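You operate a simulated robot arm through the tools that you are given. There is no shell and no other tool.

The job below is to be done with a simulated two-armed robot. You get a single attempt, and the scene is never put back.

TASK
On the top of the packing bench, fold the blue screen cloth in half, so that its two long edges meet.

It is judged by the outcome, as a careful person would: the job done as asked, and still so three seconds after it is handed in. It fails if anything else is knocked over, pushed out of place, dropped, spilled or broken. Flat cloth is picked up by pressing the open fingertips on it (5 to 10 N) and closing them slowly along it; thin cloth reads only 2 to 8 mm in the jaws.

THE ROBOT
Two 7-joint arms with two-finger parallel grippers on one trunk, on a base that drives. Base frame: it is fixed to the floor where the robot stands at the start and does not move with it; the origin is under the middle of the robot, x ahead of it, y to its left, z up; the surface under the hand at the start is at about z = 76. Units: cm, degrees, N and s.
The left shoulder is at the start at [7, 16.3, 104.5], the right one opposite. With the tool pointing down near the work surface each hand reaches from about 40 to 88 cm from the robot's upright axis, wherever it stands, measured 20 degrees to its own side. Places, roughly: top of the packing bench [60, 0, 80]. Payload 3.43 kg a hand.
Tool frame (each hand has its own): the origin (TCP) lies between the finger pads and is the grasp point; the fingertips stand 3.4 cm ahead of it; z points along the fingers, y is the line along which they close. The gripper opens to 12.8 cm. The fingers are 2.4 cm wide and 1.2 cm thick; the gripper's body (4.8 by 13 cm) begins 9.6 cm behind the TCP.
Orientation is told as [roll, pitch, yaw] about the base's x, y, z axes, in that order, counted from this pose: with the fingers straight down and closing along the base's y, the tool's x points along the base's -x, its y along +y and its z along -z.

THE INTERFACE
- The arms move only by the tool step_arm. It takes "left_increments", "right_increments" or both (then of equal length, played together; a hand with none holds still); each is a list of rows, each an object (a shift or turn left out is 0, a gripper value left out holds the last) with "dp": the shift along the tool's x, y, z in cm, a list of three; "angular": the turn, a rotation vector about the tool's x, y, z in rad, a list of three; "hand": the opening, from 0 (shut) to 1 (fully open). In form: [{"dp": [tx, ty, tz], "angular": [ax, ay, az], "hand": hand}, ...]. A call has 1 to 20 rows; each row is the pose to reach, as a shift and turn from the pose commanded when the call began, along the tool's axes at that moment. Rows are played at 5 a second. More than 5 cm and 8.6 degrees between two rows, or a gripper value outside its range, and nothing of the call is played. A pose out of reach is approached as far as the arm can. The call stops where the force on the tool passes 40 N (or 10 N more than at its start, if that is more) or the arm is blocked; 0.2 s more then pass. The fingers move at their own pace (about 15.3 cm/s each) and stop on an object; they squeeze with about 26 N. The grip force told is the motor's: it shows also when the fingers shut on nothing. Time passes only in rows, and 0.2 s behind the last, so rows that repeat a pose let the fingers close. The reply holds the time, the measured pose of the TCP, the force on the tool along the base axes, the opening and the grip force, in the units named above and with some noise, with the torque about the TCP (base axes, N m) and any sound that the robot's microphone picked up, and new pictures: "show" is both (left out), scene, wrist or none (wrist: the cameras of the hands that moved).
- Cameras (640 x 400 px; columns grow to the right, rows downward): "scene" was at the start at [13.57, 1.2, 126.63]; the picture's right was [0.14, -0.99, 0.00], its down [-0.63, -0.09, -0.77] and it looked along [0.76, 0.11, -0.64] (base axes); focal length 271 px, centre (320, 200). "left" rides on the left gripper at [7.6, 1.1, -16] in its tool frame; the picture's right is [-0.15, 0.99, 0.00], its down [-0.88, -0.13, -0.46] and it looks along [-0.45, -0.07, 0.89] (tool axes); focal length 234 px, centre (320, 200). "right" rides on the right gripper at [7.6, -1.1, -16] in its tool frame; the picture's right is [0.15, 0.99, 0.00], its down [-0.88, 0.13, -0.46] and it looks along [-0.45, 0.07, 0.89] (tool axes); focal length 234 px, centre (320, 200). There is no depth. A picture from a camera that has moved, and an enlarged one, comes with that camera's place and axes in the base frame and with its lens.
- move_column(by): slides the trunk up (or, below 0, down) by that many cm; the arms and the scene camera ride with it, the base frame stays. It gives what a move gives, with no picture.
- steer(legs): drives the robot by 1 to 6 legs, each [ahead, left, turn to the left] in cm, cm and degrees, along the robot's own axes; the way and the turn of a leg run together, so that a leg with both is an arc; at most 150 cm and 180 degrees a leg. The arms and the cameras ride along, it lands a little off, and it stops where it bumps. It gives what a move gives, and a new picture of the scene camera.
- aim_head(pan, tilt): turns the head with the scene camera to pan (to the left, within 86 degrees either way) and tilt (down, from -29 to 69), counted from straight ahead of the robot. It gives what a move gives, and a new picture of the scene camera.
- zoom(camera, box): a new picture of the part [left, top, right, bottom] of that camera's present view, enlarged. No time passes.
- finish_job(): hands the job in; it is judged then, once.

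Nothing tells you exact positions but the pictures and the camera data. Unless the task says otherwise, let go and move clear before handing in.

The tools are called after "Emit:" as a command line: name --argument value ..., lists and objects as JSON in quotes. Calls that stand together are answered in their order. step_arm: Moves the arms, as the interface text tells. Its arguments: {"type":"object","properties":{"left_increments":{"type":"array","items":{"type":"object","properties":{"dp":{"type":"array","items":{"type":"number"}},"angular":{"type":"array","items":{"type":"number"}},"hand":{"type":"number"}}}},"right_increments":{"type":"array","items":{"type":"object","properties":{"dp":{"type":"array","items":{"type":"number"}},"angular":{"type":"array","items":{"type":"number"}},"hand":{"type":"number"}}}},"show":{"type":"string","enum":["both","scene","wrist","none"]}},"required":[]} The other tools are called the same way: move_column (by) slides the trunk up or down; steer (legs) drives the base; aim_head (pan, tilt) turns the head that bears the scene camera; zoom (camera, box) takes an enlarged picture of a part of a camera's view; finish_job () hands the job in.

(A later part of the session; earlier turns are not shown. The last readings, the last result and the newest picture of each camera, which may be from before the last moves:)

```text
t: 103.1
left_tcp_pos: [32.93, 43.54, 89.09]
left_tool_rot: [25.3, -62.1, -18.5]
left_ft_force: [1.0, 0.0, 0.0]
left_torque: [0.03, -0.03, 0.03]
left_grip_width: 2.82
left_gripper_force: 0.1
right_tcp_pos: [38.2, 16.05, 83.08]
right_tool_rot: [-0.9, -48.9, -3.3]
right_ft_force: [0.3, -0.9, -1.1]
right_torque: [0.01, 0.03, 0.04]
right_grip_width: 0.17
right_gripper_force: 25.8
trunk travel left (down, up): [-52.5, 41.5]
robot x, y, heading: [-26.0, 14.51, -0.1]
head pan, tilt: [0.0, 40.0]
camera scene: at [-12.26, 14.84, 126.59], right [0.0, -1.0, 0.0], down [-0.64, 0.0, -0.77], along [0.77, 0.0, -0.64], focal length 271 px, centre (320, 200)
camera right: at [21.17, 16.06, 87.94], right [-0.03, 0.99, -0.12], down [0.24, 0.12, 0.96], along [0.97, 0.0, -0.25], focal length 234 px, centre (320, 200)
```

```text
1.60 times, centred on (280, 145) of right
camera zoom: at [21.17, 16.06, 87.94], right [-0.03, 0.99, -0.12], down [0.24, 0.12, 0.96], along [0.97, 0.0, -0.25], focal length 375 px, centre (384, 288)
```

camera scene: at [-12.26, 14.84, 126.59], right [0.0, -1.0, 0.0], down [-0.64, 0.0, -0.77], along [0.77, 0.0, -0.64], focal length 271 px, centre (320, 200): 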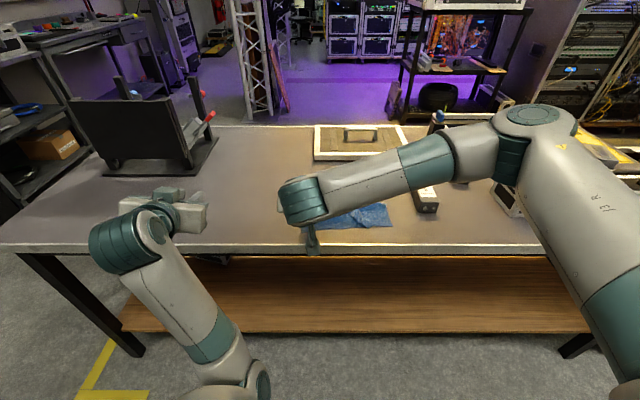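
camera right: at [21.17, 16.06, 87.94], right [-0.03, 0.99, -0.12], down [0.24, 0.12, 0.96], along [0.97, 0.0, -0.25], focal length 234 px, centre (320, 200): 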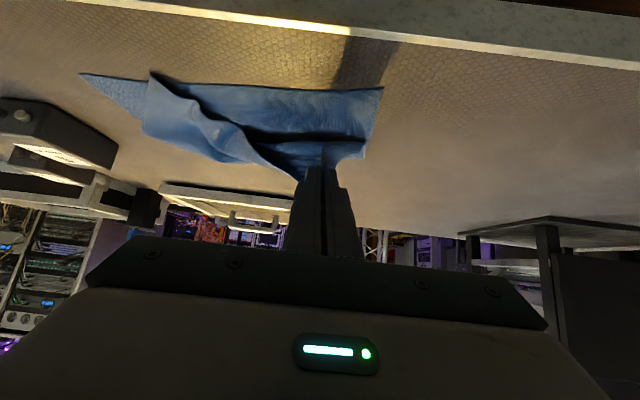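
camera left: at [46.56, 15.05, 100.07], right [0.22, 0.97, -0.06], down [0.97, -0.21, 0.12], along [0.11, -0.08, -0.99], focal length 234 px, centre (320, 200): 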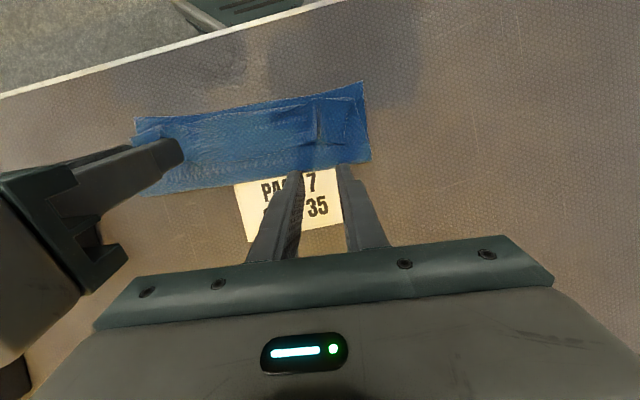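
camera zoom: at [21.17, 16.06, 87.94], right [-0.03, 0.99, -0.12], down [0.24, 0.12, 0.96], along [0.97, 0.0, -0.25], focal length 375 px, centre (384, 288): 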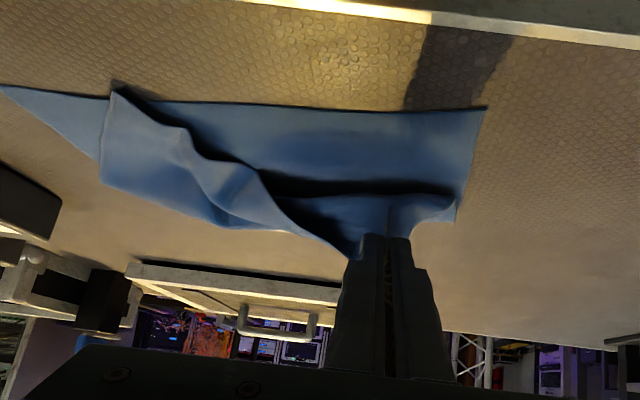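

The flap's left end hovers just behind the near-left corner, now at about (35.1, 19.4). I lower it down to that edge.

Emit:
step_arm --right_increments '[{"dp": [1.03, 0.03, -0.1], "angular": [0, -0.07, 0]}, {"dp": [2.06, 0.06, -0.21], "angular": [0, -0.14, 0]}, {"dp": [3.02, 0.1, -0.21], "angular": [0, -0.21, 0]}, {"dp": [3.98, 0.14, -0.22], "angular": [0, -0.279, 0]}, {"dp": [4.8, 0.2, -0.12], "angular": [0, -0.35, 0]}, {"dp": [5.64, 0.24, -0.03], "angular": [0, -0.419, 0]}, {"dp": [5.64, 0.24, -0.03], "angular": [0, -0.419, 0]}]' --show "scene"

Emit:
zoom --camera "scene" --box '[280, 160, 430, 255]'

```text
t: 104.7
left_tcp_pos: [32.86, 43.68, 89.1]
left_tool_rot: [25.2, -62.1, -18.5]
left_ft_force: [0.0, 0.2, 0.2]
left_torque: [0.02, 0.0, -0.02]
left_grip_width: 2.81
left_gripper_force: 0.1
right_tcp_pos: [34.35, 16.61, 79.01]
right_tool_rot: [-1.8, -72.9, -2.1]
right_ft_force: [0.2, 0.5, 0.0]
right_torque: [0.02, 0.02, 0.02]
right_grip_width: 0.17
right_gripper_force: 26.1
trunk travel left (down, up): [-52.5, 41.5]
robot x, y, heading: [-25.95, 15.39, -0.0]
head pan, tilt: [0.0, 40.0]
camera scene: at [-12.26, 14.85, 126.59], right [0.0, -1.0, 0.0], down [-0.64, 0.0, -0.77], along [0.77, 0.0, -0.64], focal length 271 px, centre (320, 200)
```

scene: 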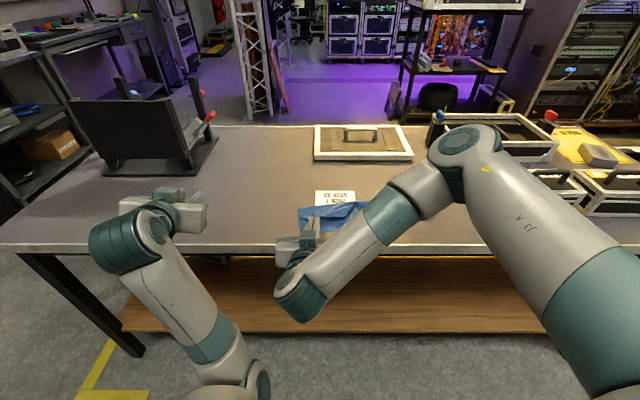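

```text
4.21 times, centred on (355, 208) of scene
camera zoom: at [-12.26, 14.85, 126.59], right [0.0, -1.0, 0.0], down [-0.64, 0.0, -0.77], along [0.77, 0.0, -0.64], focal length 1143 px, centre (173, 168)
```

zoom: 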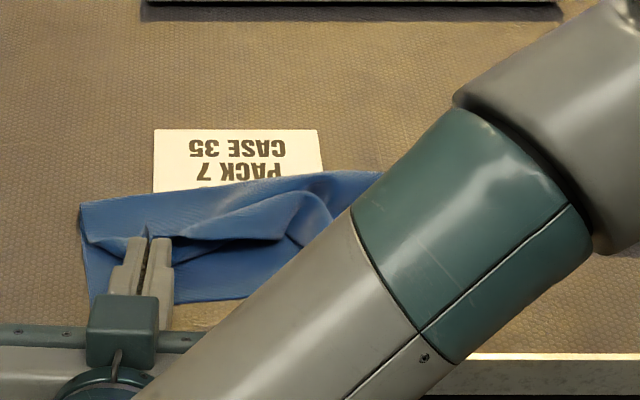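

I tilt a touch more, then open slightly and draw straight back to let the strip drop.

Emit:
step_arm --right_increments '[{"dp": [0.25, 0, -0.1], "angular": [0, -0.04, 0]}, {"dp": [0.35, 0, -0.2], "angular": [0, -0.08, 0]}, {"dp": [0.35, 0, -0.2], "angular": [0, -0.08, 0], "hand": 0.03}, {"dp": [0.35, 0, -0.2], "angular": [0, -0.08, 0], "hand": 0.05}, {"dp": [0.35, 0, -0.6], "angular": [0, -0.08, 0], "hand": 0.06}, {"dp": [0.3, 0, -1.0], "angular": [0, -0.08, 0], "hand": 0.06}, {"dp": [0.3, 0, -1.5], "angular": [0, -0.08, 0], "hand": 0.07}, {"dp": [0.2, 0, -2.1], "angular": [0, -0.08, 0], "hand": 0.08}, {"dp": [0.1, 0, -2.8], "angular": [0, -0.08, 0], "hand": 0.08}, {"dp": [0, 0, -3.5], "angular": [0, -0.08, 0], "hand": 0.08}]' --show "none"

Emit:
zoom --camera "scene" --box '[280, 160, 430, 255]'

```text
t: 106.9
left_tcp_pos: [32.95, 43.61, 89.13]
left_tool_rot: [25.3, -62.2, -18.5]
left_ft_force: [-0.1, -0.7, 0.8]
left_torque: [0.03, 0.01, -0.01]
left_grip_width: 2.81
left_gripper_force: 0.1
right_tcp_pos: [31.34, 16.79, 79.98]
right_tool_rot: [-2.6, -77.5, -1.3]
right_ft_force: [-0.5, 0.6, 0.0]
right_torque: [-0.03, 0.04, -0.02]
right_grip_width: 1.03
right_gripper_force: 0.1
trunk travel left (down, up): [-52.5, 41.5]
robot x, y, heading: [-25.89, 14.69, -0.0]
head pan, tilt: [0.0, 40.0]
```

```text
4.21 times, centred on (355, 208) of scene
camera zoom: at [-12.28, 14.89, 126.59], right [0.0, -1.0, 0.0], down [-0.64, 0.0, -0.77], along [0.77, 0.0, -0.64], focal length 1143 px, centre (173, 168)
```

zoom: 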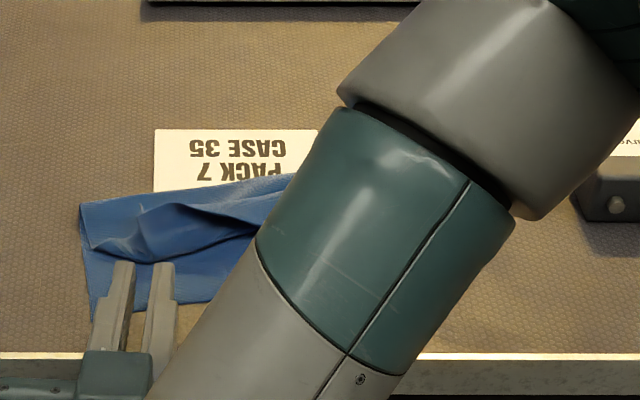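

I lift the hand away along the same safe path to see the result.

Emit:
step_arm --right_increments '[{"dp": [-1.45, 0, -0.39], "angular": [0, 0.087, 0]}, {"dp": [-3.99, 0, -0.55], "angular": [0, 0.192, 0]}, {"dp": [-7.28, 0, 0.12], "angular": [0, 0.314, 0]}, {"dp": [-10.7, 0, 1.27], "angular": [0, 0.436, 0]}, {"dp": [-13.4, 0, 3.65], "angular": [0, 0.576, 0]}, {"dp": [-15.6, 0, 6.16], "angular": [0, 0.716, 0]}, {"dp": [-16.6, -2, 8.0], "angular": [0, 0.855, 0]}, {"dp": [-16.6, -5, 8.0], "angular": [0, 0.855, 0]}, {"dp": [-16.6, -5, 8.0], "angular": [0, 0.855, 0]}]'

Emit:
zoom --camera "scene" --box '[280, 180, 420, 250]'

Emit:
zoom --camera "right" --box '[120, 0, 480, 180]'

```text
t: 108.9
left_tcp_pos: [32.93, 43.63, 89.2]
left_tool_rot: [25.2, -62.1, -18.5]
left_ft_force: [0.3, 0.1, 0.1]
left_torque: [-0.04, 0.01, -0.02]
left_grip_width: 2.83
left_gripper_force: 0.0
right_tcp_pos: [42.24, 10.92, 94.51]
right_tool_rot: [-0.7, -28.4, -3.5]
right_ft_force: [-0.1, 0.4, 0.6]
right_torque: [0.0, 0.01, 0.03]
right_grip_width: 1.03
right_gripper_force: 0.1
trunk travel left (down, up): [-52.5, 41.5]
robot x, y, heading: [-25.82, 14.65, -0.0]
head pan, tilt: [0.0, 40.0]
camera scene: at [-12.22, 14.96, 126.59], right [0.0, -1.0, 0.0], down [-0.64, 0.0, -0.77], along [0.77, 0.0, -0.64], focal length 271 px, centre (320, 200)
camera right: at [27.98, 10.86, 105.01], right [-0.06, 0.99, -0.08], down [0.57, 0.1, 0.82], along [0.82, 0.01, -0.57], focal length 234 px, centre (320, 200)
```

scene: 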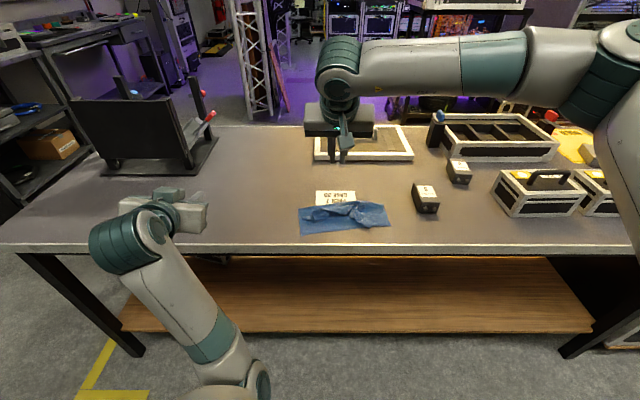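
right: 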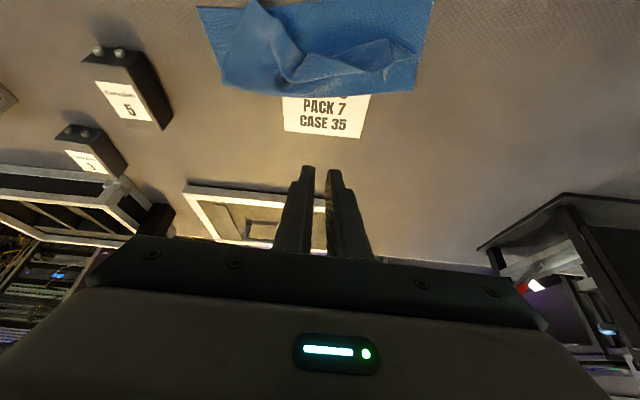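

```text
4.57 times, centred on (350, 215) of scene
camera zoom: at [-12.22, 14.96, 126.59], right [0.0, -1.0, 0.0], down [-0.64, 0.0, -0.77], along [0.77, 0.0, -0.64], focal length 1241 px, centre (183, 131)
```

zoom: 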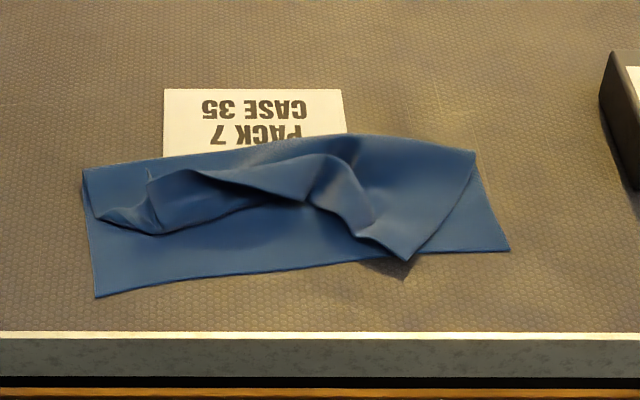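

```text
1.78 times, centred on (300, 90) of right
camera zoom: at [27.98, 10.86, 105.01], right [-0.06, 0.99, -0.08], down [0.57, 0.1, 0.82], along [0.82, 0.01, -0.57], focal length 416 px, centre (356, 396)
```

zoom: 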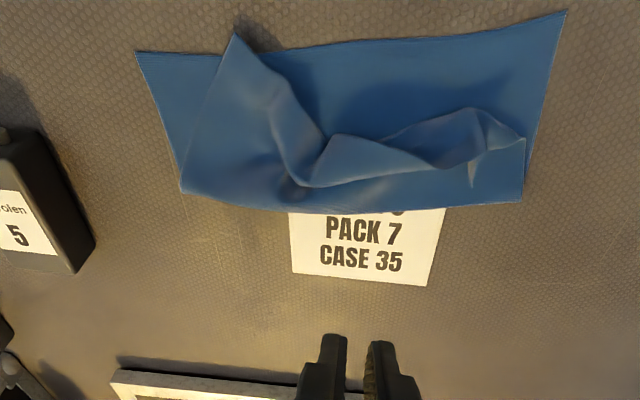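

The left strip curled back again and the flap is skewed, so a clean redo with both arms would be best. To unwind the left arm in free space, I first raise the trunk so that neither arm is near the bench.

Emit:
move_column --by 28

Emit:
step_arm --left_increments '[{"dp": [0, 0, 1]}, {"dp": [0, 0, 3]}, {"dp": [0, 0, 5]}, {"dp": [0, 0, 7]}, {"dp": [0, 0, 9]}, {"dp": [0, 0, 9]}]' --show "scene"

```text
t: 111.8
left_tcp_pos: [32.91, 43.58, 117.13]
left_tool_rot: [25.3, -62.1, -18.4]
left_ft_force: [0.3, 0.0, 0.3]
left_torque: [0.01, 0.0, -0.04]
left_grip_width: 2.79
left_gripper_force: 0.0
right_tcp_pos: [42.23, 11.03, 122.47]
right_tool_rot: [-0.6, -28.3, -3.6]
right_ft_force: [0.6, -0.1, -0.7]
right_torque: [0.02, 0.02, 0.0]
right_grip_width: 1.02
right_gripper_force: 0.0
trunk travel left (down, up): [-80.5, 13.5]
robot x, y, heading: [-25.71, 15.14, 0.2]
head pan, tilt: [0.0, 40.0]
```

```text
t: 113.2
left_tcp_pos: [40.92, 44.93, 113.44]
left_tool_rot: [25.3, -62.1, -18.5]
left_ft_force: [-0.4, 0.4, 0.0]
left_torque: [0.01, 0.0, 0.0]
left_grip_width: 2.83
left_gripper_force: 0.0
right_tcp_pos: [42.3, 10.9, 122.57]
right_tool_rot: [-0.6, -28.4, -3.6]
right_ft_force: [0.0, 0.2, 0.5]
right_torque: [0.01, 0.02, 0.02]
right_grip_width: 1.02
right_gripper_force: 0.1
trunk travel left (down, up): [-80.5, 13.5]
robot x, y, heading: [-25.58, 14.93, 0.1]
head pan, tilt: [0.0, 40.0]
camera scene: at [-12.28, 14.84, 154.6], right [0.0, -1.0, 0.0], down [-0.64, 0.0, -0.77], along [0.77, 0.0, -0.64], focal length 271 px, centre (320, 200)
```

scene: 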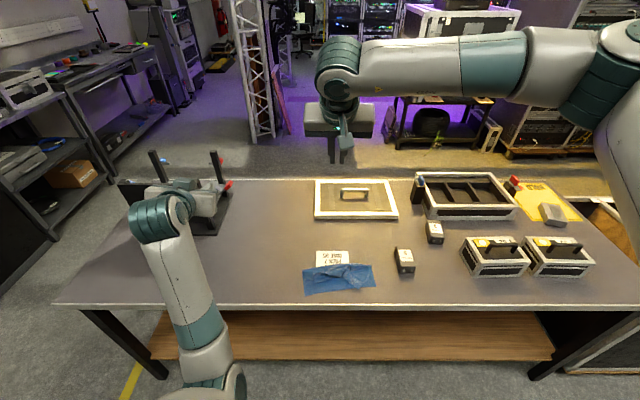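

In free space the left elbow now hangs straight down, and the hand moves without being blocked. Moving this hand to the right should swing the elbow outward.

Emit:
step_arm --left_increments '[{"dp": [-0.9, -3.8, -0.75]}, {"dp": [-1.8, -7.7, -1.5]}, {"dp": [-2.7, -11.5, -2.25]}, {"dp": [-3.5, -15.3, -3.0]}, {"dp": [-4.4, -19.2, -3.75]}, {"dp": [-4.4, -19.2, -3.75]}]' --right_increments '[{"dp": [0, -3.8, 0]}, {"dp": [0, -7.7, 0]}, {"dp": [0, -11.5, 0]}, {"dp": [0, -15, 0]}, {"dp": [0, -18, 0]}, {"dp": [0, -18, 0]}]' --show "scene"

```text
t: 114.4
left_tcp_pos: [42.95, 33.22, 117.24]
left_tool_rot: [45.7, -61.6, -31.6]
left_ft_force: [0.0, 0.5, 0.4]
left_torque: [-0.01, 0.01, 0.01]
left_grip_width: 2.83
left_gripper_force: 0.0
right_tcp_pos: [41.32, -7.07, 122.73]
right_tool_rot: [-0.4, -28.5, -3.7]
right_ft_force: [0.5, 0.2, -0.3]
right_torque: [0.01, 0.06, 0.01]
right_grip_width: 1.04
right_gripper_force: 0.1
trunk travel left (down, up): [-80.5, 13.5]
robot x, y, heading: [-25.97, 14.87, 0.3]
head pan, tilt: [0.0, 40.0]
stopped in row 6 (left hand): the arm was blocked; the commanded pose is now the measured one
camera scene: at [-12.26, 14.68, 154.59], right [0.0, -1.0, 0.0], down [-0.64, 0.0, -0.77], along [0.77, 0.0, -0.64], focal length 271 px, centre (320, 200)
```

scene: 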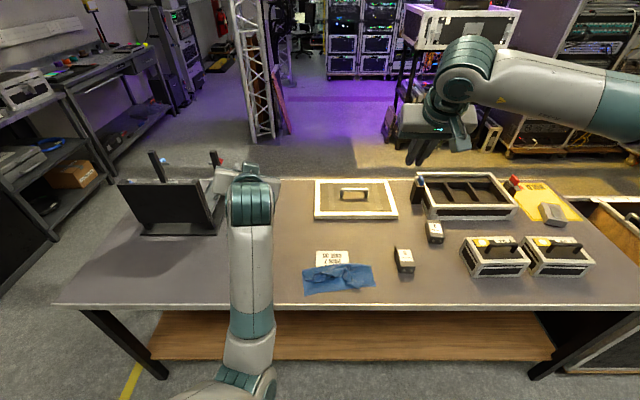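

The elbow pressed against the torso, so that's the wrong way. Rolling the hand about its pointing direction should instead drive the elbow outward; I try that while easing the hand to the left.

Emit:
step_arm --left_increments '[{"dp": [0, 1, 0], "angular": [0, 0, 0.14]}, {"dp": [0, 2, 0], "angular": [0, 0, 0.28]}, {"dp": [0, 3, 0], "angular": [0, 0, 0.42]}, {"dp": [0, 3, 0], "angular": [0, 0, 0.56]}, {"dp": [0, 3, 0], "angular": [0, 0, 0.7]}, {"dp": [0, 3, 0], "angular": [0, 0, 0.84]}, {"dp": [0, 3, 0], "angular": [0, 0, 0.98]}, {"dp": [0, 3, 0], "angular": [0, 0, 1.1]}]' --show "scene"

```text
t: 116.2
left_tcp_pos: [42.37, 35.85, 118.07]
left_tool_rot: [70.1, -5.6, -70.5]
left_ft_force: [0.0, -0.4, 0.3]
left_torque: [0.02, 0.0, 0.01]
left_grip_width: 2.82
left_gripper_force: 0.1
right_tcp_pos: [41.24, -6.76, 122.85]
right_tool_rot: [-0.6, -28.4, -3.5]
right_ft_force: [-0.7, -0.7, -0.5]
right_torque: [0.02, 0.02, -0.01]
right_grip_width: 1.01
right_gripper_force: 0.1
trunk travel left (down, up): [-80.5, 13.5]
robot x, y, heading: [-25.78, 14.82, 0.3]
head pan, tilt: [0.0, 40.0]
camera scene: at [-12.24, 14.92, 154.59], right [0.0, -1.0, 0.0], down [-0.64, 0.0, -0.77], along [0.77, 0.0, -0.64], focal length 271 px, centre (320, 200)
```

scene: 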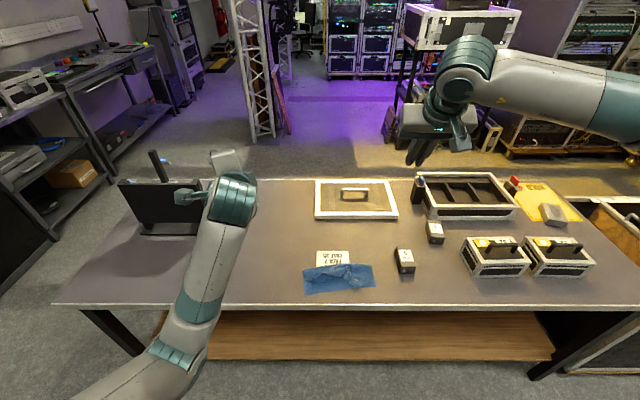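

The elbow has swung outward. I roll further in the same sense to gain more.

Emit:
step_arm --left_increments '[{"angular": [0, 0, 0.14]}, {"angular": [0, 0, 0.28]}, {"angular": [0, 0, 0.42]}, {"angular": [0, 0, 0.56]}, {"angular": [0, 0, 0.7]}, {"angular": [0, 0, 0.84]}, {"angular": [0, 0, 0.98]}, {"angular": [0, 0, 1.1]}, {"angular": [0, 0, 1.1]}]' --show "scene"

```text
t: 118.2
left_tcp_pos: [42.24, 35.75, 118.17]
left_tool_rot: [56.6, 52.2, -99.8]
left_ft_force: [-0.2, -0.2, 0.4]
left_torque: [-0.01, -0.01, -0.01]
left_grip_width: 2.82
left_gripper_force: 0.1
right_tcp_pos: [41.12, -6.84, 122.73]
right_tool_rot: [-0.6, -28.5, -3.6]
right_ft_force: [0.8, -0.1, 0.0]
right_torque: [-0.01, -0.01, -0.02]
right_grip_width: 1.02
right_gripper_force: 0.0
trunk travel left (down, up): [-80.5, 13.5]
robot x, y, heading: [-26.16, 14.83, 0.4]
head pan, tilt: [0.0, 40.0]
camera scene: at [-12.25, 14.86, 154.59], right [0.0, -1.0, 0.0], down [-0.64, 0.0, -0.77], along [0.77, 0.0, -0.64], focal length 271 px, centre (320, 200)
```

scene: 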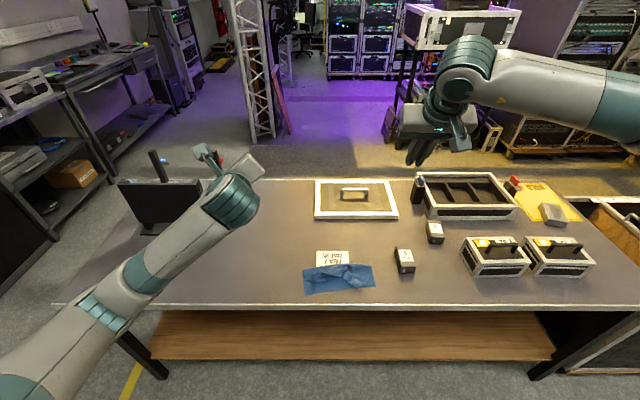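

The left elbow is now outside, as it should be. I turn the hand back to the normal downward orientation, watching whether the elbow stays out.

Emit:
step_arm --left_increments '[{"angular": [0.0869, 0.0116, -0.1125]}, {"angular": [0.174, 0.023, -0.225]}, {"angular": [0.261, 0.035, -0.337]}, {"angular": [0.348, 0.046, -0.45]}, {"angular": [0.435, 0.058, -0.562]}, {"angular": [0.521, 0.069, -0.675]}, {"angular": [0.608, 0.081, -0.787]}, {"angular": [0.695, 0.092, -0.9]}, {"angular": [0.782, 0.104, -1.012]}, {"angular": [0.869, 0.116, -1.125]}, {"angular": [0.956, 0.127, -1.237]}, {"angular": [1.043, 0.139, -1.35]}, {"angular": [1.13, 0.15, -1.462]}, {"angular": [1.217, 0.162, -1.575]}, {"angular": [1.304, 0.173, -1.687]}, {"angular": [1.39, 0.185, -1.8]}, {"angular": [1.477, 0.196, -1.912]}, {"angular": [1.477, 0.196, -1.912]}]' --show "scene"

```text
t: 122.0
left_tcp_pos: [48.29, 39.49, 117.69]
left_tool_rot: [0.0, -0.1, -0.3]
left_ft_force: [-0.2, -0.3, 0.2]
left_torque: [0.0, 0.01, -0.02]
left_grip_width: 2.81
left_gripper_force: 0.1
left hand out of reach, approached as far as the arm can: row 10, 11, 12, 13, 14, 15, 16, 17, 18
right_tcp_pos: [41.22, -6.91, 122.71]
right_tool_rot: [-0.6, -28.4, -3.6]
right_ft_force: [0.7, 0.7, 0.3]
right_torque: [-0.01, -0.02, -0.03]
right_grip_width: 1.04
right_gripper_force: 0.1
trunk travel left (down, up): [-80.5, 13.5]
robot x, y, heading: [-25.96, 14.93, 0.3]
head pan, tilt: [0.0, 40.0]
camera scene: at [-12.23, 14.84, 154.59], right [0.0, -1.0, 0.0], down [-0.64, 0.0, -0.77], along [0.77, 0.0, -0.64], focal length 271 px, centre (320, 200)
```

scene: 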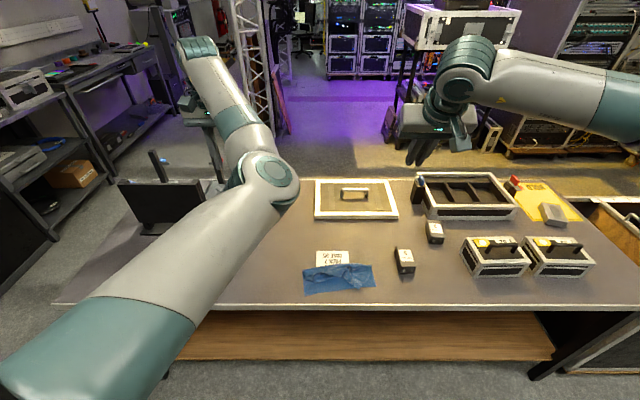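

The elbow swings in again while unrolling. A better way: swing the elbow out by yawing the hand, stretch the arm nearly straight, and only then yaw back, since on a straight arm just the last joint turns. Step one, yaw the hand.

Emit:
step_arm --left_increments '[{"dp": [0.5, 0.2, 0], "angular": [0, 0, 0.14]}, {"dp": [1, 0.4, 0], "angular": [0, 0, 0.28]}, {"dp": [1.5, 0.6, 0], "angular": [0, 0, 0.42]}, {"dp": [2, 0.8, 0], "angular": [0, 0, 0.56]}, {"dp": [2.5, 1, 0], "angular": [0, 0, 0.7]}, {"dp": [3, 1.2, 0], "angular": [0, 0, 0.84]}, {"dp": [3.5, 1.4, 0], "angular": [0, 0, 0.98]}, {"dp": [4, 1.6, 0], "angular": [0, 0, 1.12]}, {"dp": [4, 1.6, 0], "angular": [0, 0, 1.26]}, {"dp": [4, 1.6, 0], "angular": [0, 0, 1.4]}, {"dp": [4, 1.6, 0], "angular": [0, 0, 1.54]}, {"dp": [4, 1.6, 0], "angular": [0, 0, 1.68]}, {"dp": [4, 1.6, 0], "angular": [0, 0, 1.82]}, {"dp": [4, 1.6, 0], "angular": [0, 0, 1.96]}, {"dp": [4, 1.6, 0], "angular": [0, 0, 2.1]}, {"dp": [4, 1.6, 0], "angular": [0, 0, 2.2]}]' --show "scene"

```text
t: 125.4
left_tcp_pos: [46.37, 42.49, 117.79]
left_tool_rot: [0.1, 0.0, -126.5]
left_ft_force: [-0.3, 0.9, -0.7]
left_torque: [0.01, -0.01, 0.0]
left_grip_width: 2.81
left_gripper_force: 0.1
left hand out of reach, approached as far as the arm can: row 2, 3, 4, 5, 6, 7, 8, 9, 10, 11, 12, 13, 14, 15, 16
right_tcp_pos: [41.09, -6.88, 122.78]
right_tool_rot: [-0.6, -28.4, -3.6]
right_ft_force: [0.0, 1.2, 0.1]
right_torque: [-0.03, 0.01, 0.03]
right_grip_width: 0.99
right_gripper_force: 0.1
trunk travel left (down, up): [-80.5, 13.5]
robot x, y, heading: [-25.72, 14.81, 0.2]
head pan, tilt: [0.0, 40.0]
camera scene: at [-12.25, 14.87, 154.59], right [0.0, -1.0, 0.0], down [-0.64, 0.0, -0.77], along [0.77, 0.0, -0.64], focal length 271 px, centre (320, 200)
```

scene: 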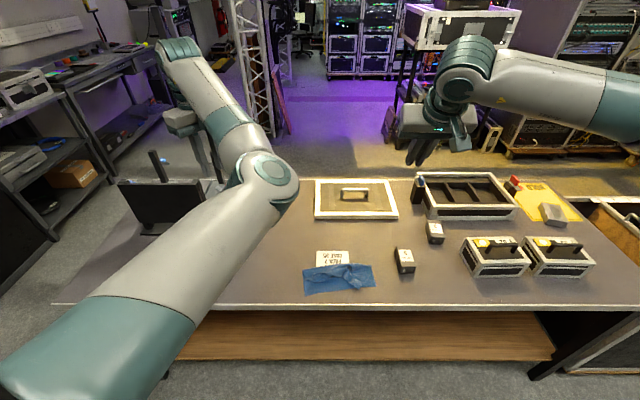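

The last joint has turned while the elbow stayed in. I now pull the hand back to the spot where the elbow swung outward before, keeping this yaw.

Emit:
step_arm --left_increments '[{"dp": [0.65, -3.05, -2.5]}, {"dp": [1.3, -6.1, -5.0]}, {"dp": [1.95, -9.2, -7.5]}, {"dp": [2.6, -12.2, -10]}, {"dp": [3.25, -15.3, -12.5]}, {"dp": [3.9, -18.3, -15]}, {"dp": [4.56, -21.4, -17.5]}, {"dp": [4.56, -21.4, -17.5]}]' --show "scene"

```text
t: 127.2
left_tcp_pos: [46.28, 48.55, 127.55]
left_tool_rot: [-0.1, 0.1, -126.4]
left_ft_force: [0.2, 0.1, -0.1]
left_torque: [0.01, 0.01, -0.01]
left_grip_width: 2.81
left_gripper_force: 0.1
left hand out of reach, approached as far as the arm can: row 1, 2, 3, 4, 5, 6, 7, 8
right_tcp_pos: [41.24, -6.98, 122.81]
right_tool_rot: [-0.6, -28.3, -3.5]
right_ft_force: [0.3, 0.5, -0.8]
right_torque: [0.01, 0.01, -0.01]
right_grip_width: 1.04
right_gripper_force: 0.2
trunk travel left (down, up): [-80.5, 13.5]
robot x, y, heading: [-25.86, 15.08, 0.3]
head pan, tilt: [0.0, 40.0]
camera scene: at [-12.24, 14.86, 154.59], right [0.0, -1.0, 0.0], down [-0.64, 0.0, -0.77], along [0.77, 0.0, -0.64], focal length 271 px, centre (320, 200)
```

scene: 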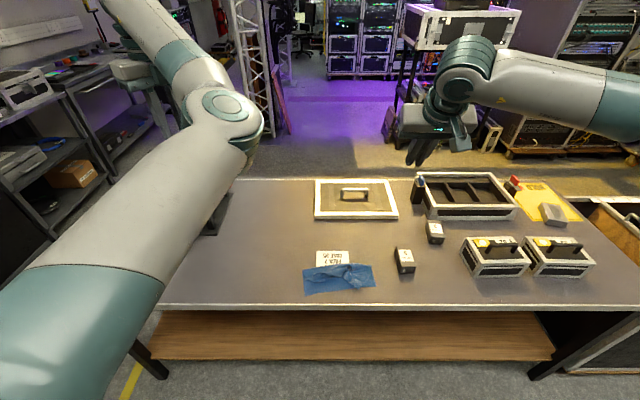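

Still limited. I combine the pull-back with a partial yaw return, as at the spot that worked earlier.

Emit:
step_arm --left_increments '[{"dp": [0, -1, -1], "angular": [0, 0, -0.14]}, {"dp": [0, -2, -2], "angular": [0, 0, -0.28]}, {"dp": [0, -3, -3], "angular": [0, 0, -0.42]}, {"dp": [0, -4, -4], "angular": [0, 0, -0.56]}, {"dp": [0, -6, -5], "angular": [0, 0, -0.7]}, {"dp": [0, -8, -6], "angular": [0, 0, -0.84]}, {"dp": [0, -10, -7], "angular": [0, 0, -0.98]}, {"dp": [0, -12, -7], "angular": [0, 0, -1.12]}, {"dp": [0, -14, -7], "angular": [0, 0, -1.26]}, {"dp": [0, -16, -7], "angular": [0, 0, -1.26]}, {"dp": [0, -18, -7], "angular": [0, 0, -1.26]}, {"dp": [0, -18, -7], "angular": [0, 0, -1.26]}]' --show "scene"

```text
t: 129.8
left_tcp_pos: [31.28, 59.14, 134.73]
left_tool_rot: [0.1, -0.1, -54.2]
left_ft_force: [0.3, -0.5, -0.3]
left_torque: [0.02, 0.01, 0.01]
left_grip_width: 2.83
left_gripper_force: 0.0
right_tcp_pos: [41.16, -6.86, 122.77]
right_tool_rot: [-0.6, -28.5, -3.6]
right_ft_force: [0.1, -0.4, -0.5]
right_torque: [0.0, 0.0, -0.02]
right_grip_width: 1.03
right_gripper_force: 0.1
trunk travel left (down, up): [-80.5, 13.5]
robot x, y, heading: [-26.01, 14.53, 0.2]
head pan, tilt: [0.0, 40.0]
camera scene: at [-12.22, 14.83, 154.59], right [0.0, -1.0, 0.0], down [-0.64, 0.0, -0.77], along [0.77, 0.0, -0.64], focal length 271 px, centre (320, 200)
```

scene: 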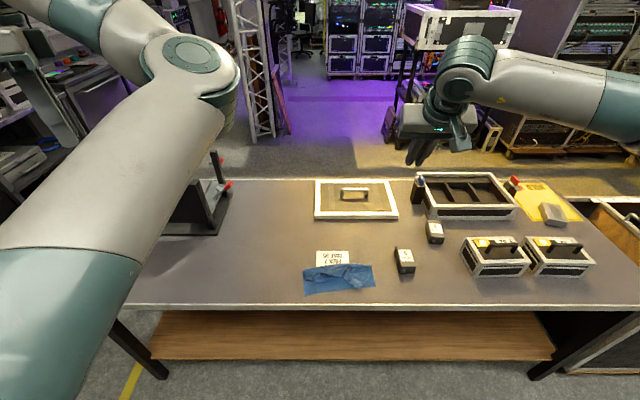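

This is the earlier spot; yawing further here swung the elbow outside before. I do that, then extend forward within the same call.

Emit:
step_arm --left_increments '[{"angular": [0, 0, 0.14]}, {"angular": [0, 0, 0.28]}, {"angular": [0, 0, 0.42]}, {"angular": [0, 0, 0.56]}, {"angular": [0, 0, 0.7]}, {"angular": [0, 0, 0.84]}, {"angular": [0, 0, 0.98]}, {"angular": [0, 0, 1.12]}, {"angular": [0, 0, 1.26]}, {"angular": [0, 0, 1.36]}, {"dp": [-2, 0, 1.5], "angular": [0, 0, 1.36]}, {"dp": [-4, 0, 3], "angular": [0, 0, 1.36]}, {"dp": [-6, 0, 4.5], "angular": [0, 0, 1.36]}]' --show "scene"

```text
t: 132.6
left_tcp_pos: [35.01, 54.04, 130.16]
left_tool_rot: [0.1, -0.1, -132.1]
left_ft_force: [-0.3, 0.3, -0.8]
left_torque: [-0.03, 0.01, 0.0]
left_grip_width: 2.84
left_gripper_force: 0.0
right_tcp_pos: [41.19, -6.88, 122.72]
right_tool_rot: [-0.6, -28.3, -3.6]
right_ft_force: [-0.6, -0.6, -0.7]
right_torque: [-0.01, -0.03, -0.01]
right_grip_width: 1.0
right_gripper_force: 0.1
trunk travel left (down, up): [-80.5, 13.5]
robot x, y, heading: [-26.0, 15.07, 0.2]
head pan, tilt: [0.0, 40.0]
camera scene: at [-12.22, 14.86, 154.59], right [0.0, -1.0, 0.0], down [-0.64, 0.0, -0.77], along [0.77, 0.0, -0.64], focal length 271 px, centre (320, 200)
```

scene: 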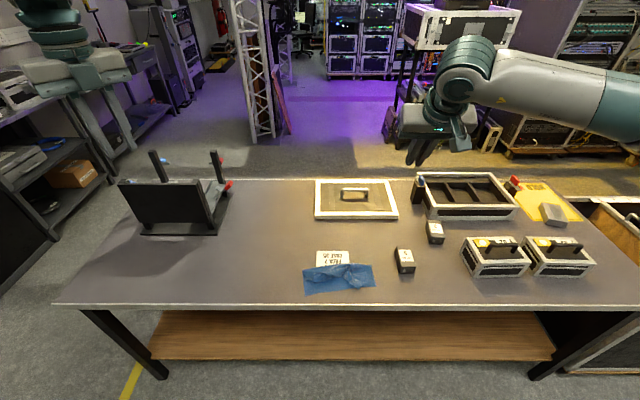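

The elbow is outside. Now I extend the hand forward and inward while keeping this yaw.

Emit:
step_arm --left_increments '[{"dp": [-0.56, 3.9, 1.7]}, {"dp": [-1.1, 7.7, 3.3]}, {"dp": [-1.67, 11.6, 5]}, {"dp": [-2.2, 15.5, 6.7]}, {"dp": [-2.8, 19.3, 8.3]}, {"dp": [-3.34, 23.2, 10]}, {"dp": [-3.34, 23.2, 10]}]' --show "scene"

```text
t: 134.2
left_tcp_pos: [49.64, 36.35, 120.4]
left_tool_rot: [0.1, 0.1, -132.1]
left_ft_force: [-0.2, -0.2, 0.5]
left_torque: [0.0, -0.02, 0.0]
left_grip_width: 2.84
left_gripper_force: 0.0
right_tcp_pos: [41.16, -6.82, 122.66]
right_tool_rot: [-0.6, -28.5, -3.6]
right_ft_force: [0.8, -0.2, -0.3]
right_torque: [0.0, 0.0, -0.01]
right_grip_width: 1.02
right_gripper_force: 0.1
trunk travel left (down, up): [-80.5, 13.5]
robot x, y, heading: [-25.85, 15.01, 0.2]
head pan, tilt: [0.0, 40.0]
camera scene: at [-12.28, 14.89, 154.6], right [0.0, -1.0, 0.0], down [-0.64, 0.0, -0.77], along [0.77, 0.0, -0.64], focal length 271 px, centre (320, 200)
```

scene: 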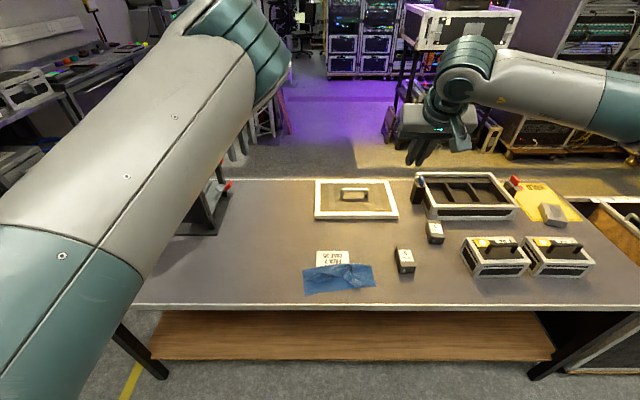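

The elbow is up now. I extend a little further so the arm is nearly straight, then yaw the hand back with the last joint.

Emit:
step_arm --left_increments '[{"dp": [1.3, 1.5, 3.5]}, {"dp": [2.0, 2.2, 6.5]}, {"dp": [2.0, 2.2, 6.5], "angular": [0, 0, -0.14]}, {"dp": [2.0, 2.2, 6.5], "angular": [0, 0, -0.28]}, {"dp": [2.0, 2.2, 6.5], "angular": [0, 0, -0.42]}, {"dp": [2.0, 2.2, 6.5], "angular": [0, 0, -0.56]}, {"dp": [2.0, 2.2, 6.5], "angular": [0, 0, -0.7]}, {"dp": [2.0, 2.2, 6.5], "angular": [0, 0, -0.84]}, {"dp": [2.0, 2.2, 6.5], "angular": [0, 0, -0.98]}, {"dp": [2.0, 2.2, 6.5], "angular": [0, 0, -1.12]}, {"dp": [2.0, 2.2, 6.5], "angular": [0, 0, -1.26]}, {"dp": [2.0, 2.2, 6.5], "angular": [0, 0, -1.4]}, {"dp": [2.0, 2.2, 6.5], "angular": [0, 0, -1.54]}, {"dp": [2.0, 2.2, 6.5], "angular": [0, 0, -1.68]}, {"dp": [2.0, 2.2, 6.5], "angular": [0, 0, -1.82]}, {"dp": [2.0, 2.2, 6.5], "angular": [0, 0, -1.96]}, {"dp": [2.0, 2.2, 6.5], "angular": [0, 0, -2.1]}, {"dp": [2.0, 2.2, 6.5], "angular": [0, 0, -2.22]}, {"dp": [2.0, 2.2, 6.5], "angular": [0, 0, -2.22]}]' --show "scene"

```text
t: 138.2
left_tcp_pos: [53.08, 36.42, 113.73]
left_tool_rot: [0.0, -0.1, -4.9]
left_ft_force: [0.4, 0.0, -0.7]
left_torque: [-0.02, 0.04, -0.03]
left_grip_width: 2.83
left_gripper_force: 0.1
right_tcp_pos: [41.22, -6.83, 122.83]
right_tool_rot: [-0.7, -28.4, -3.6]
right_ft_force: [-0.6, 0.2, -0.3]
right_torque: [-0.03, 0.02, 0.0]
right_grip_width: 1.0
right_gripper_force: 0.0
trunk travel left (down, up): [-80.5, 13.5]
robot x, y, heading: [-26.01, 14.89, 0.1]
head pan, tilt: [0.0, 40.0]
camera scene: at [-12.24, 14.87, 154.59], right [0.0, -1.0, 0.0], down [-0.64, 0.0, -0.77], along [0.77, 0.0, -0.64], focal length 271 px, centre (320, 200)
```

scene: 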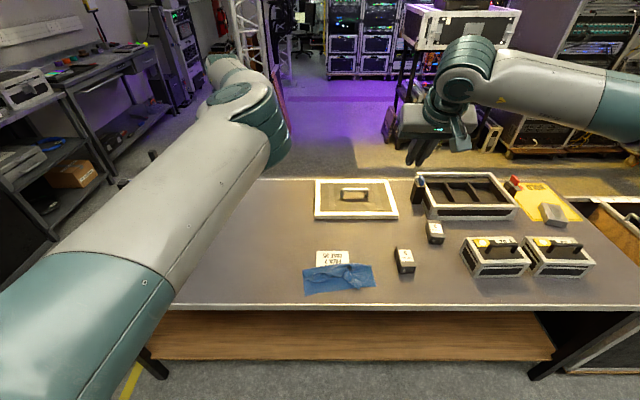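

Success: normal yaw again with no limit reported. I test whether the hand can now come in toward the work area.

Emit:
step_arm --left_increments '[{"dp": [1, -2, 0]}, {"dp": [2, -5, 0]}, {"dp": [4, -8, 0]}, {"dp": [6, -11, 0]}, {"dp": [8, -13, 0]}, {"dp": [10, -14, 0]}, {"dp": [10, -14, 0]}]' --show "scene"

```text
t: 139.8
left_tcp_pos: [50.61, 28.45, 114.02]
left_tool_rot: [-0.1, 0.0, -5.0]
left_ft_force: [-0.1, -1.0, 0.9]
left_torque: [0.02, 0.01, 0.0]
left_grip_width: 2.84
left_gripper_force: 0.0
left hand out of reach, approached as far as the arm can: row 3, 4, 5, 6, 7
right_tcp_pos: [41.25, -6.93, 122.68]
right_tool_rot: [-0.7, -28.3, -3.6]
right_ft_force: [-0.1, -0.3, -0.5]
right_torque: [-0.01, 0.01, 0.01]
right_grip_width: 1.01
right_gripper_force: 0.0
trunk travel left (down, up): [-80.5, 13.5]
robot x, y, heading: [-26.04, 14.65, 0.2]
head pan, tilt: [0.0, 40.0]
camera scene: at [-12.2, 14.86, 154.59], right [0.0, -1.0, 0.0], down [-0.64, 0.0, -0.77], along [0.77, 0.0, -0.64], focal length 271 px, centre (320, 200)
```

scene: 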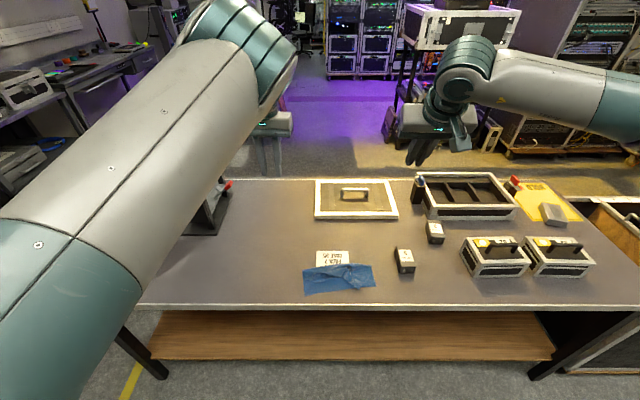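

Better (the elbow is now up rather than in), but it's not outside yet. Another cycle should carry it the rest of the way: pull back with yaw, then extend and yaw back.

Emit:
step_arm --left_increments '[{"dp": [1.1, 1.5, -1], "angular": [0, 0, 0.0]}, {"dp": [2.2, 3, -2], "angular": [0, 0, 0.14]}, {"dp": [3.3, 4.5, -3], "angular": [0, 0, 0.28]}, {"dp": [4.4, 6, -4], "angular": [0, 0, 0.42]}, {"dp": [5.5, 7.5, -5], "angular": [0, 0, 0.56]}, {"dp": [6.6, 9, -6], "angular": [0, 0, 0.7]}, {"dp": [7.7, 10.5, -7], "angular": [0, 0, 0.84]}, {"dp": [8.8, 12, -8], "angular": [0, 0, 0.98]}, {"dp": [9.9, 13.5, -9], "angular": [0, 0, 1.12]}, {"dp": [11, 15, -10], "angular": [0, 0, 1.26]}, {"dp": [12.2, 16.5, -11], "angular": [0, 0, 1.4]}, {"dp": [13.3, 18, -12], "angular": [0, 0, 1.54]}, {"dp": [14.4, 19.5, -13], "angular": [0, 0, 1.68]}, {"dp": [15.5, 21, -14], "angular": [0, 0, 1.82]}, {"dp": [16.6, 22.5, -15], "angular": [0, 0, 1.96]}, {"dp": [17.8, 24, -16], "angular": [0, 0, 2.1]}, {"dp": [17.8, 24, -16], "angular": [0, 0, 2.22]}]' --show "scene"

```text
t: 143.4
left_tcp_pos: [34.56, 53.69, 129.61]
left_tool_rot: [0.2, 0.1, -132.4]
left_ft_force: [-0.6, -0.4, -0.1]
left_torque: [0.0, 0.0, 0.02]
left_grip_width: 2.8
left_gripper_force: 0.0
right_tcp_pos: [41.15, -6.75, 122.78]
right_tool_rot: [-0.7, -28.6, -3.6]
right_ft_force: [-0.3, 0.8, -0.7]
right_torque: [-0.05, 0.0, -0.03]
right_grip_width: 1.03
right_gripper_force: 0.1
trunk travel left (down, up): [-80.5, 13.5]
robot x, y, heading: [-25.76, 14.8, 0.1]
head pan, tilt: [0.0, 40.0]
camera scene: at [-12.3, 15.05, 154.59], right [0.0, -1.0, 0.0], down [-0.64, 0.0, -0.77], along [0.77, 0.0, -0.64], focal length 271 px, centre (320, 200)
```

scene: 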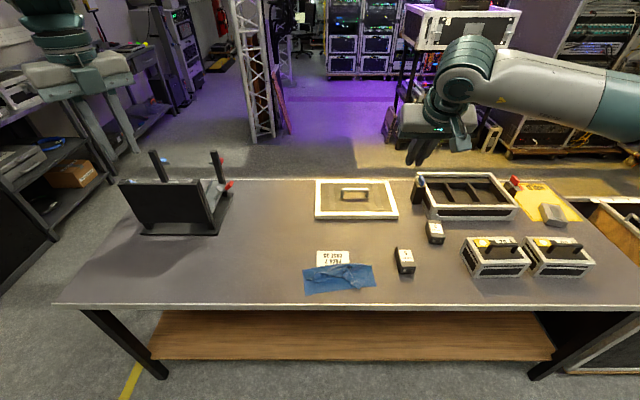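

I turn the head to see where the left elbow actually is.

Emit:
aim_head --pan 55 --tilt 25

```text
t: 144.6
left_tcp_pos: [34.63, 53.75, 129.73]
left_tool_rot: [0.0, 0.0, -132.1]
left_ft_force: [0.0, -0.2, -0.7]
left_torque: [0.01, 0.0, -0.05]
left_grip_width: 2.81
left_gripper_force: 0.0
right_tcp_pos: [41.23, -6.89, 122.82]
right_tool_rot: [-0.6, -28.5, -3.6]
right_ft_force: [-0.2, 0.0, 0.6]
right_torque: [0.01, 0.02, 0.0]
right_grip_width: 1.03
right_gripper_force: 0.0
trunk travel left (down, up): [-80.5, 13.5]
robot x, y, heading: [-26.09, 14.55, 0.1]
head pan, tilt: [55.0, 25.0]
camera scene: at [-15.46, 22.42, 156.92], right [0.82, -0.57, 0.0], down [-0.24, -0.35, -0.91], along [0.52, 0.74, -0.42], focal length 271 px, centre (320, 200)
```

scene: 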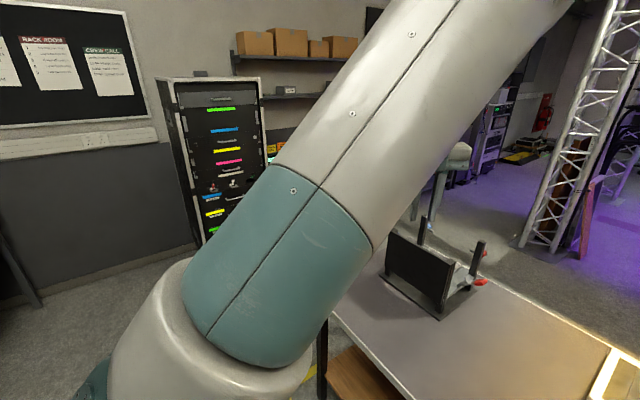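

The elbow points up here. I continue the cycle: extend at this yaw, then yaw back.

Emit:
step_arm --left_increments '[{"dp": [-0.56, 3.9, 2.5]}, {"dp": [-1.1, 7.7, 5]}, {"dp": [-1.67, 11.6, 7.5]}, {"dp": [-2.2, 15.5, 10]}, {"dp": [-2.8, 19.3, 12.5]}, {"dp": [-2.0, 23.2, 15]}, {"dp": [-1.3, 25.4, 16.5]}, {"dp": [-1.3, 25.4, 16.5]}]' --show "none"

Emit:
step_arm --left_increments '[{"angular": [0, 0, -0.14]}, {"angular": [0, 0, -0.28]}, {"angular": [0, 0, -0.42]}, {"angular": [0, 0, -0.56]}, {"angular": [0, 0, -0.7]}, {"angular": [0, 0, -0.84]}, {"angular": [0, 0, -0.98]}, {"angular": [0, 0, -1.12]}, {"angular": [0, 0, -1.26]}, {"angular": [0, 0, -1.4]}, {"angular": [0, 0, -1.54]}, {"angular": [0, 0, -1.68]}, {"angular": [0, 0, -1.82]}, {"angular": [0, 0, -1.96]}, {"angular": [0, 0, -2.1]}, {"angular": [0, 0, -2.22]}, {"angular": [0, 0, -2.36]}, {"angular": [0, 0, -2.5]}, {"angular": [0, 0, -2.64]}]' --show "scene"

```text
t: 146.4
left_tcp_pos: [52.46, 35.49, 113.24]
left_tool_rot: [0.1, 0.0, -132.1]
left_ft_force: [0.2, -0.6, 0.8]
left_torque: [-0.03, -0.03, -0.01]
left_grip_width: 2.82
left_gripper_force: 0.1
right_tcp_pos: [41.14, -6.91, 122.74]
right_tool_rot: [-0.6, -28.5, -3.6]
right_ft_force: [1.0, -0.1, -0.1]
right_torque: [-0.01, 0.0, -0.02]
right_grip_width: 1.05
right_gripper_force: 0.1
trunk travel left (down, up): [-80.5, 13.5]
robot x, y, heading: [-25.66, 14.65, 0.1]
head pan, tilt: [55.0, 25.0]
```

```text
t: 150.4
left_tcp_pos: [52.58, 35.69, 113.14]
left_tool_rot: [-0.1, -0.1, 19.3]
left_ft_force: [-0.4, -0.2, 1.4]
left_torque: [0.0, -0.01, 0.0]
left_grip_width: 2.82
left_gripper_force: 0.0
right_tcp_pos: [41.14, -6.95, 122.79]
right_tool_rot: [-0.6, -28.4, -3.6]
right_ft_force: [0.1, -0.6, -0.5]
right_torque: [-0.01, 0.0, -0.02]
right_grip_width: 1.0
right_gripper_force: 0.1
trunk travel left (down, up): [-80.5, 13.5]
robot x, y, heading: [-25.98, 14.71, 0.3]
head pan, tilt: [55.0, 25.0]
camera scene: at [-15.47, 22.41, 156.93], right [0.82, -0.57, 0.0], down [-0.24, -0.35, -0.91], along [0.52, 0.74, -0.42], focal length 271 px, centre (320, 200)
```

scene: 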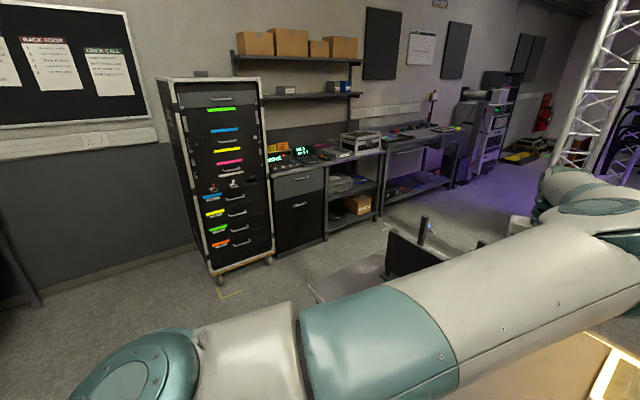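

No limits reported all the way to +19°. Now I try drawing the hand inward while still turning slightly, so the elbow bends the natural way.

Emit:
step_arm --left_increments '[{"dp": [2, 0, 0], "angular": [0, 0, -0.08]}, {"dp": [4, 0, 0], "angular": [0, 0, -0.16]}, {"dp": [6, 0, 0], "angular": [0, 0, -0.24]}, {"dp": [8, 0, 0], "angular": [0, 0, -0.32]}, {"dp": [10, 0, 0], "angular": [0, 0, -0.4]}, {"dp": [12.6, 0, 0], "angular": [0, 0, -0.4]}, {"dp": [12.6, 0, 0], "angular": [0, 0, -0.4]}]' --show "none"

Emit:
aim_head --pan 20 --tilt 30

```text
t: 152.0
left_tcp_pos: [44.54, 35.78, 113.33]
left_tool_rot: [0.0, 0.2, 42.2]
left_ft_force: [-0.3, -0.5, 0.5]
left_torque: [-0.04, 0.01, -0.02]
left_grip_width: 2.81
left_gripper_force: 0.0
left hand out of reach, approached as far as the arm can: row 4, 5, 6, 7
right_tcp_pos: [41.24, -6.94, 122.85]
right_tool_rot: [-0.7, -28.4, -3.6]
right_ft_force: [-0.4, -0.1, 1.5]
right_torque: [0.0, 0.01, 0.03]
right_grip_width: 1.02
right_gripper_force: 0.0
trunk travel left (down, up): [-80.5, 13.5]
robot x, y, heading: [-25.75, 14.64, -0.0]
head pan, tilt: [55.0, 25.0]
```

```text
t: 153.0
left_tcp_pos: [44.51, 35.83, 113.38]
left_tool_rot: [-0.3, 0.1, 42.2]
left_ft_force: [-0.1, 0.4, -0.2]
left_torque: [0.0, -0.04, -0.01]
left_grip_width: 2.8
left_gripper_force: 0.1
right_tcp_pos: [41.14, -6.8, 122.8]
right_tool_rot: [-0.6, -28.5, -3.6]
right_ft_force: [-0.3, -0.7, 0.4]
right_torque: [0.0, 0.01, 0.01]
right_grip_width: 1.01
right_gripper_force: 0.1
trunk travel left (down, up): [-80.5, 13.5]
robot x, y, heading: [-25.96, 14.75, -0.1]
head pan, tilt: [20.0, 30.0]
camera scene: at [-12.26, 17.98, 156.13], right [0.34, -0.94, 0.0], down [-0.47, -0.17, -0.87], along [0.81, 0.3, -0.5], focal length 271 px, centre (320, 200)
```

scene: 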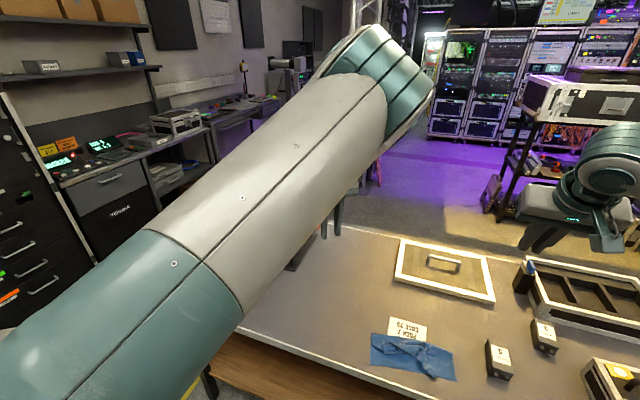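

The hand came in, with the elbow up. One more full cycle from here, with the larger yaw range, should bring it outward.

Emit:
step_arm --left_increments '[{"angular": [0, 0, 0.145]}, {"angular": [0, 0, 0.29]}, {"angular": [0, 0, 0.435]}, {"angular": [0, 0, 0.58]}, {"angular": [0, 0, 0.725]}, {"angular": [0, 0, 0.87]}, {"angular": [0, 0, 1.015]}, {"angular": [0, 0, 1.16]}, {"angular": [0, 0, 1.305]}, {"angular": [0, 0, 1.45]}, {"angular": [0, 0, 1.595]}, {"angular": [0, 0, 1.74]}, {"angular": [0, 0, 1.885]}, {"angular": [0, 0, 2.03]}, {"angular": [0, 0, 2.175]}, {"angular": [0, 0, 2.32]}, {"angular": [0, 0, 2.465]}, {"angular": [0, 0, 2.61]}, {"angular": [0, 0, 2.755]}, {"angular": [0, 0, 2.9]}]' --show "scene"

```text
t: 157.2
left_tcp_pos: [44.8, 35.72, 113.49]
left_tool_rot: [0.1, -0.1, -124.0]
left_ft_force: [-0.9, 0.2, 0.5]
left_torque: [0.04, -0.01, 0.04]
left_grip_width: 2.82
left_gripper_force: 0.1
right_tcp_pos: [41.19, -6.9, 122.8]
right_tool_rot: [-0.6, -28.4, -3.7]
right_ft_force: [-0.2, 0.6, 0.1]
right_torque: [0.01, 0.0, 0.0]
right_grip_width: 1.04
right_gripper_force: 0.1
trunk travel left (down, up): [-80.5, 13.5]
robot x, y, heading: [-26.08, 14.47, 0.3]
head pan, tilt: [20.0, 30.0]
camera scene: at [-12.25, 17.96, 156.13], right [0.34, -0.94, 0.0], down [-0.47, -0.17, -0.87], along [0.81, 0.3, -0.5], focal length 271 px, centre (320, 200)
```

scene: 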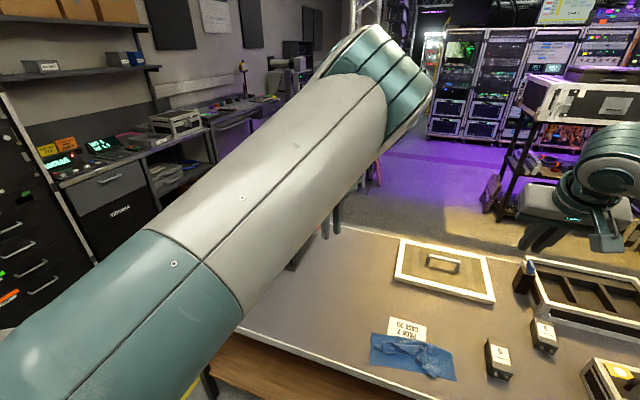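

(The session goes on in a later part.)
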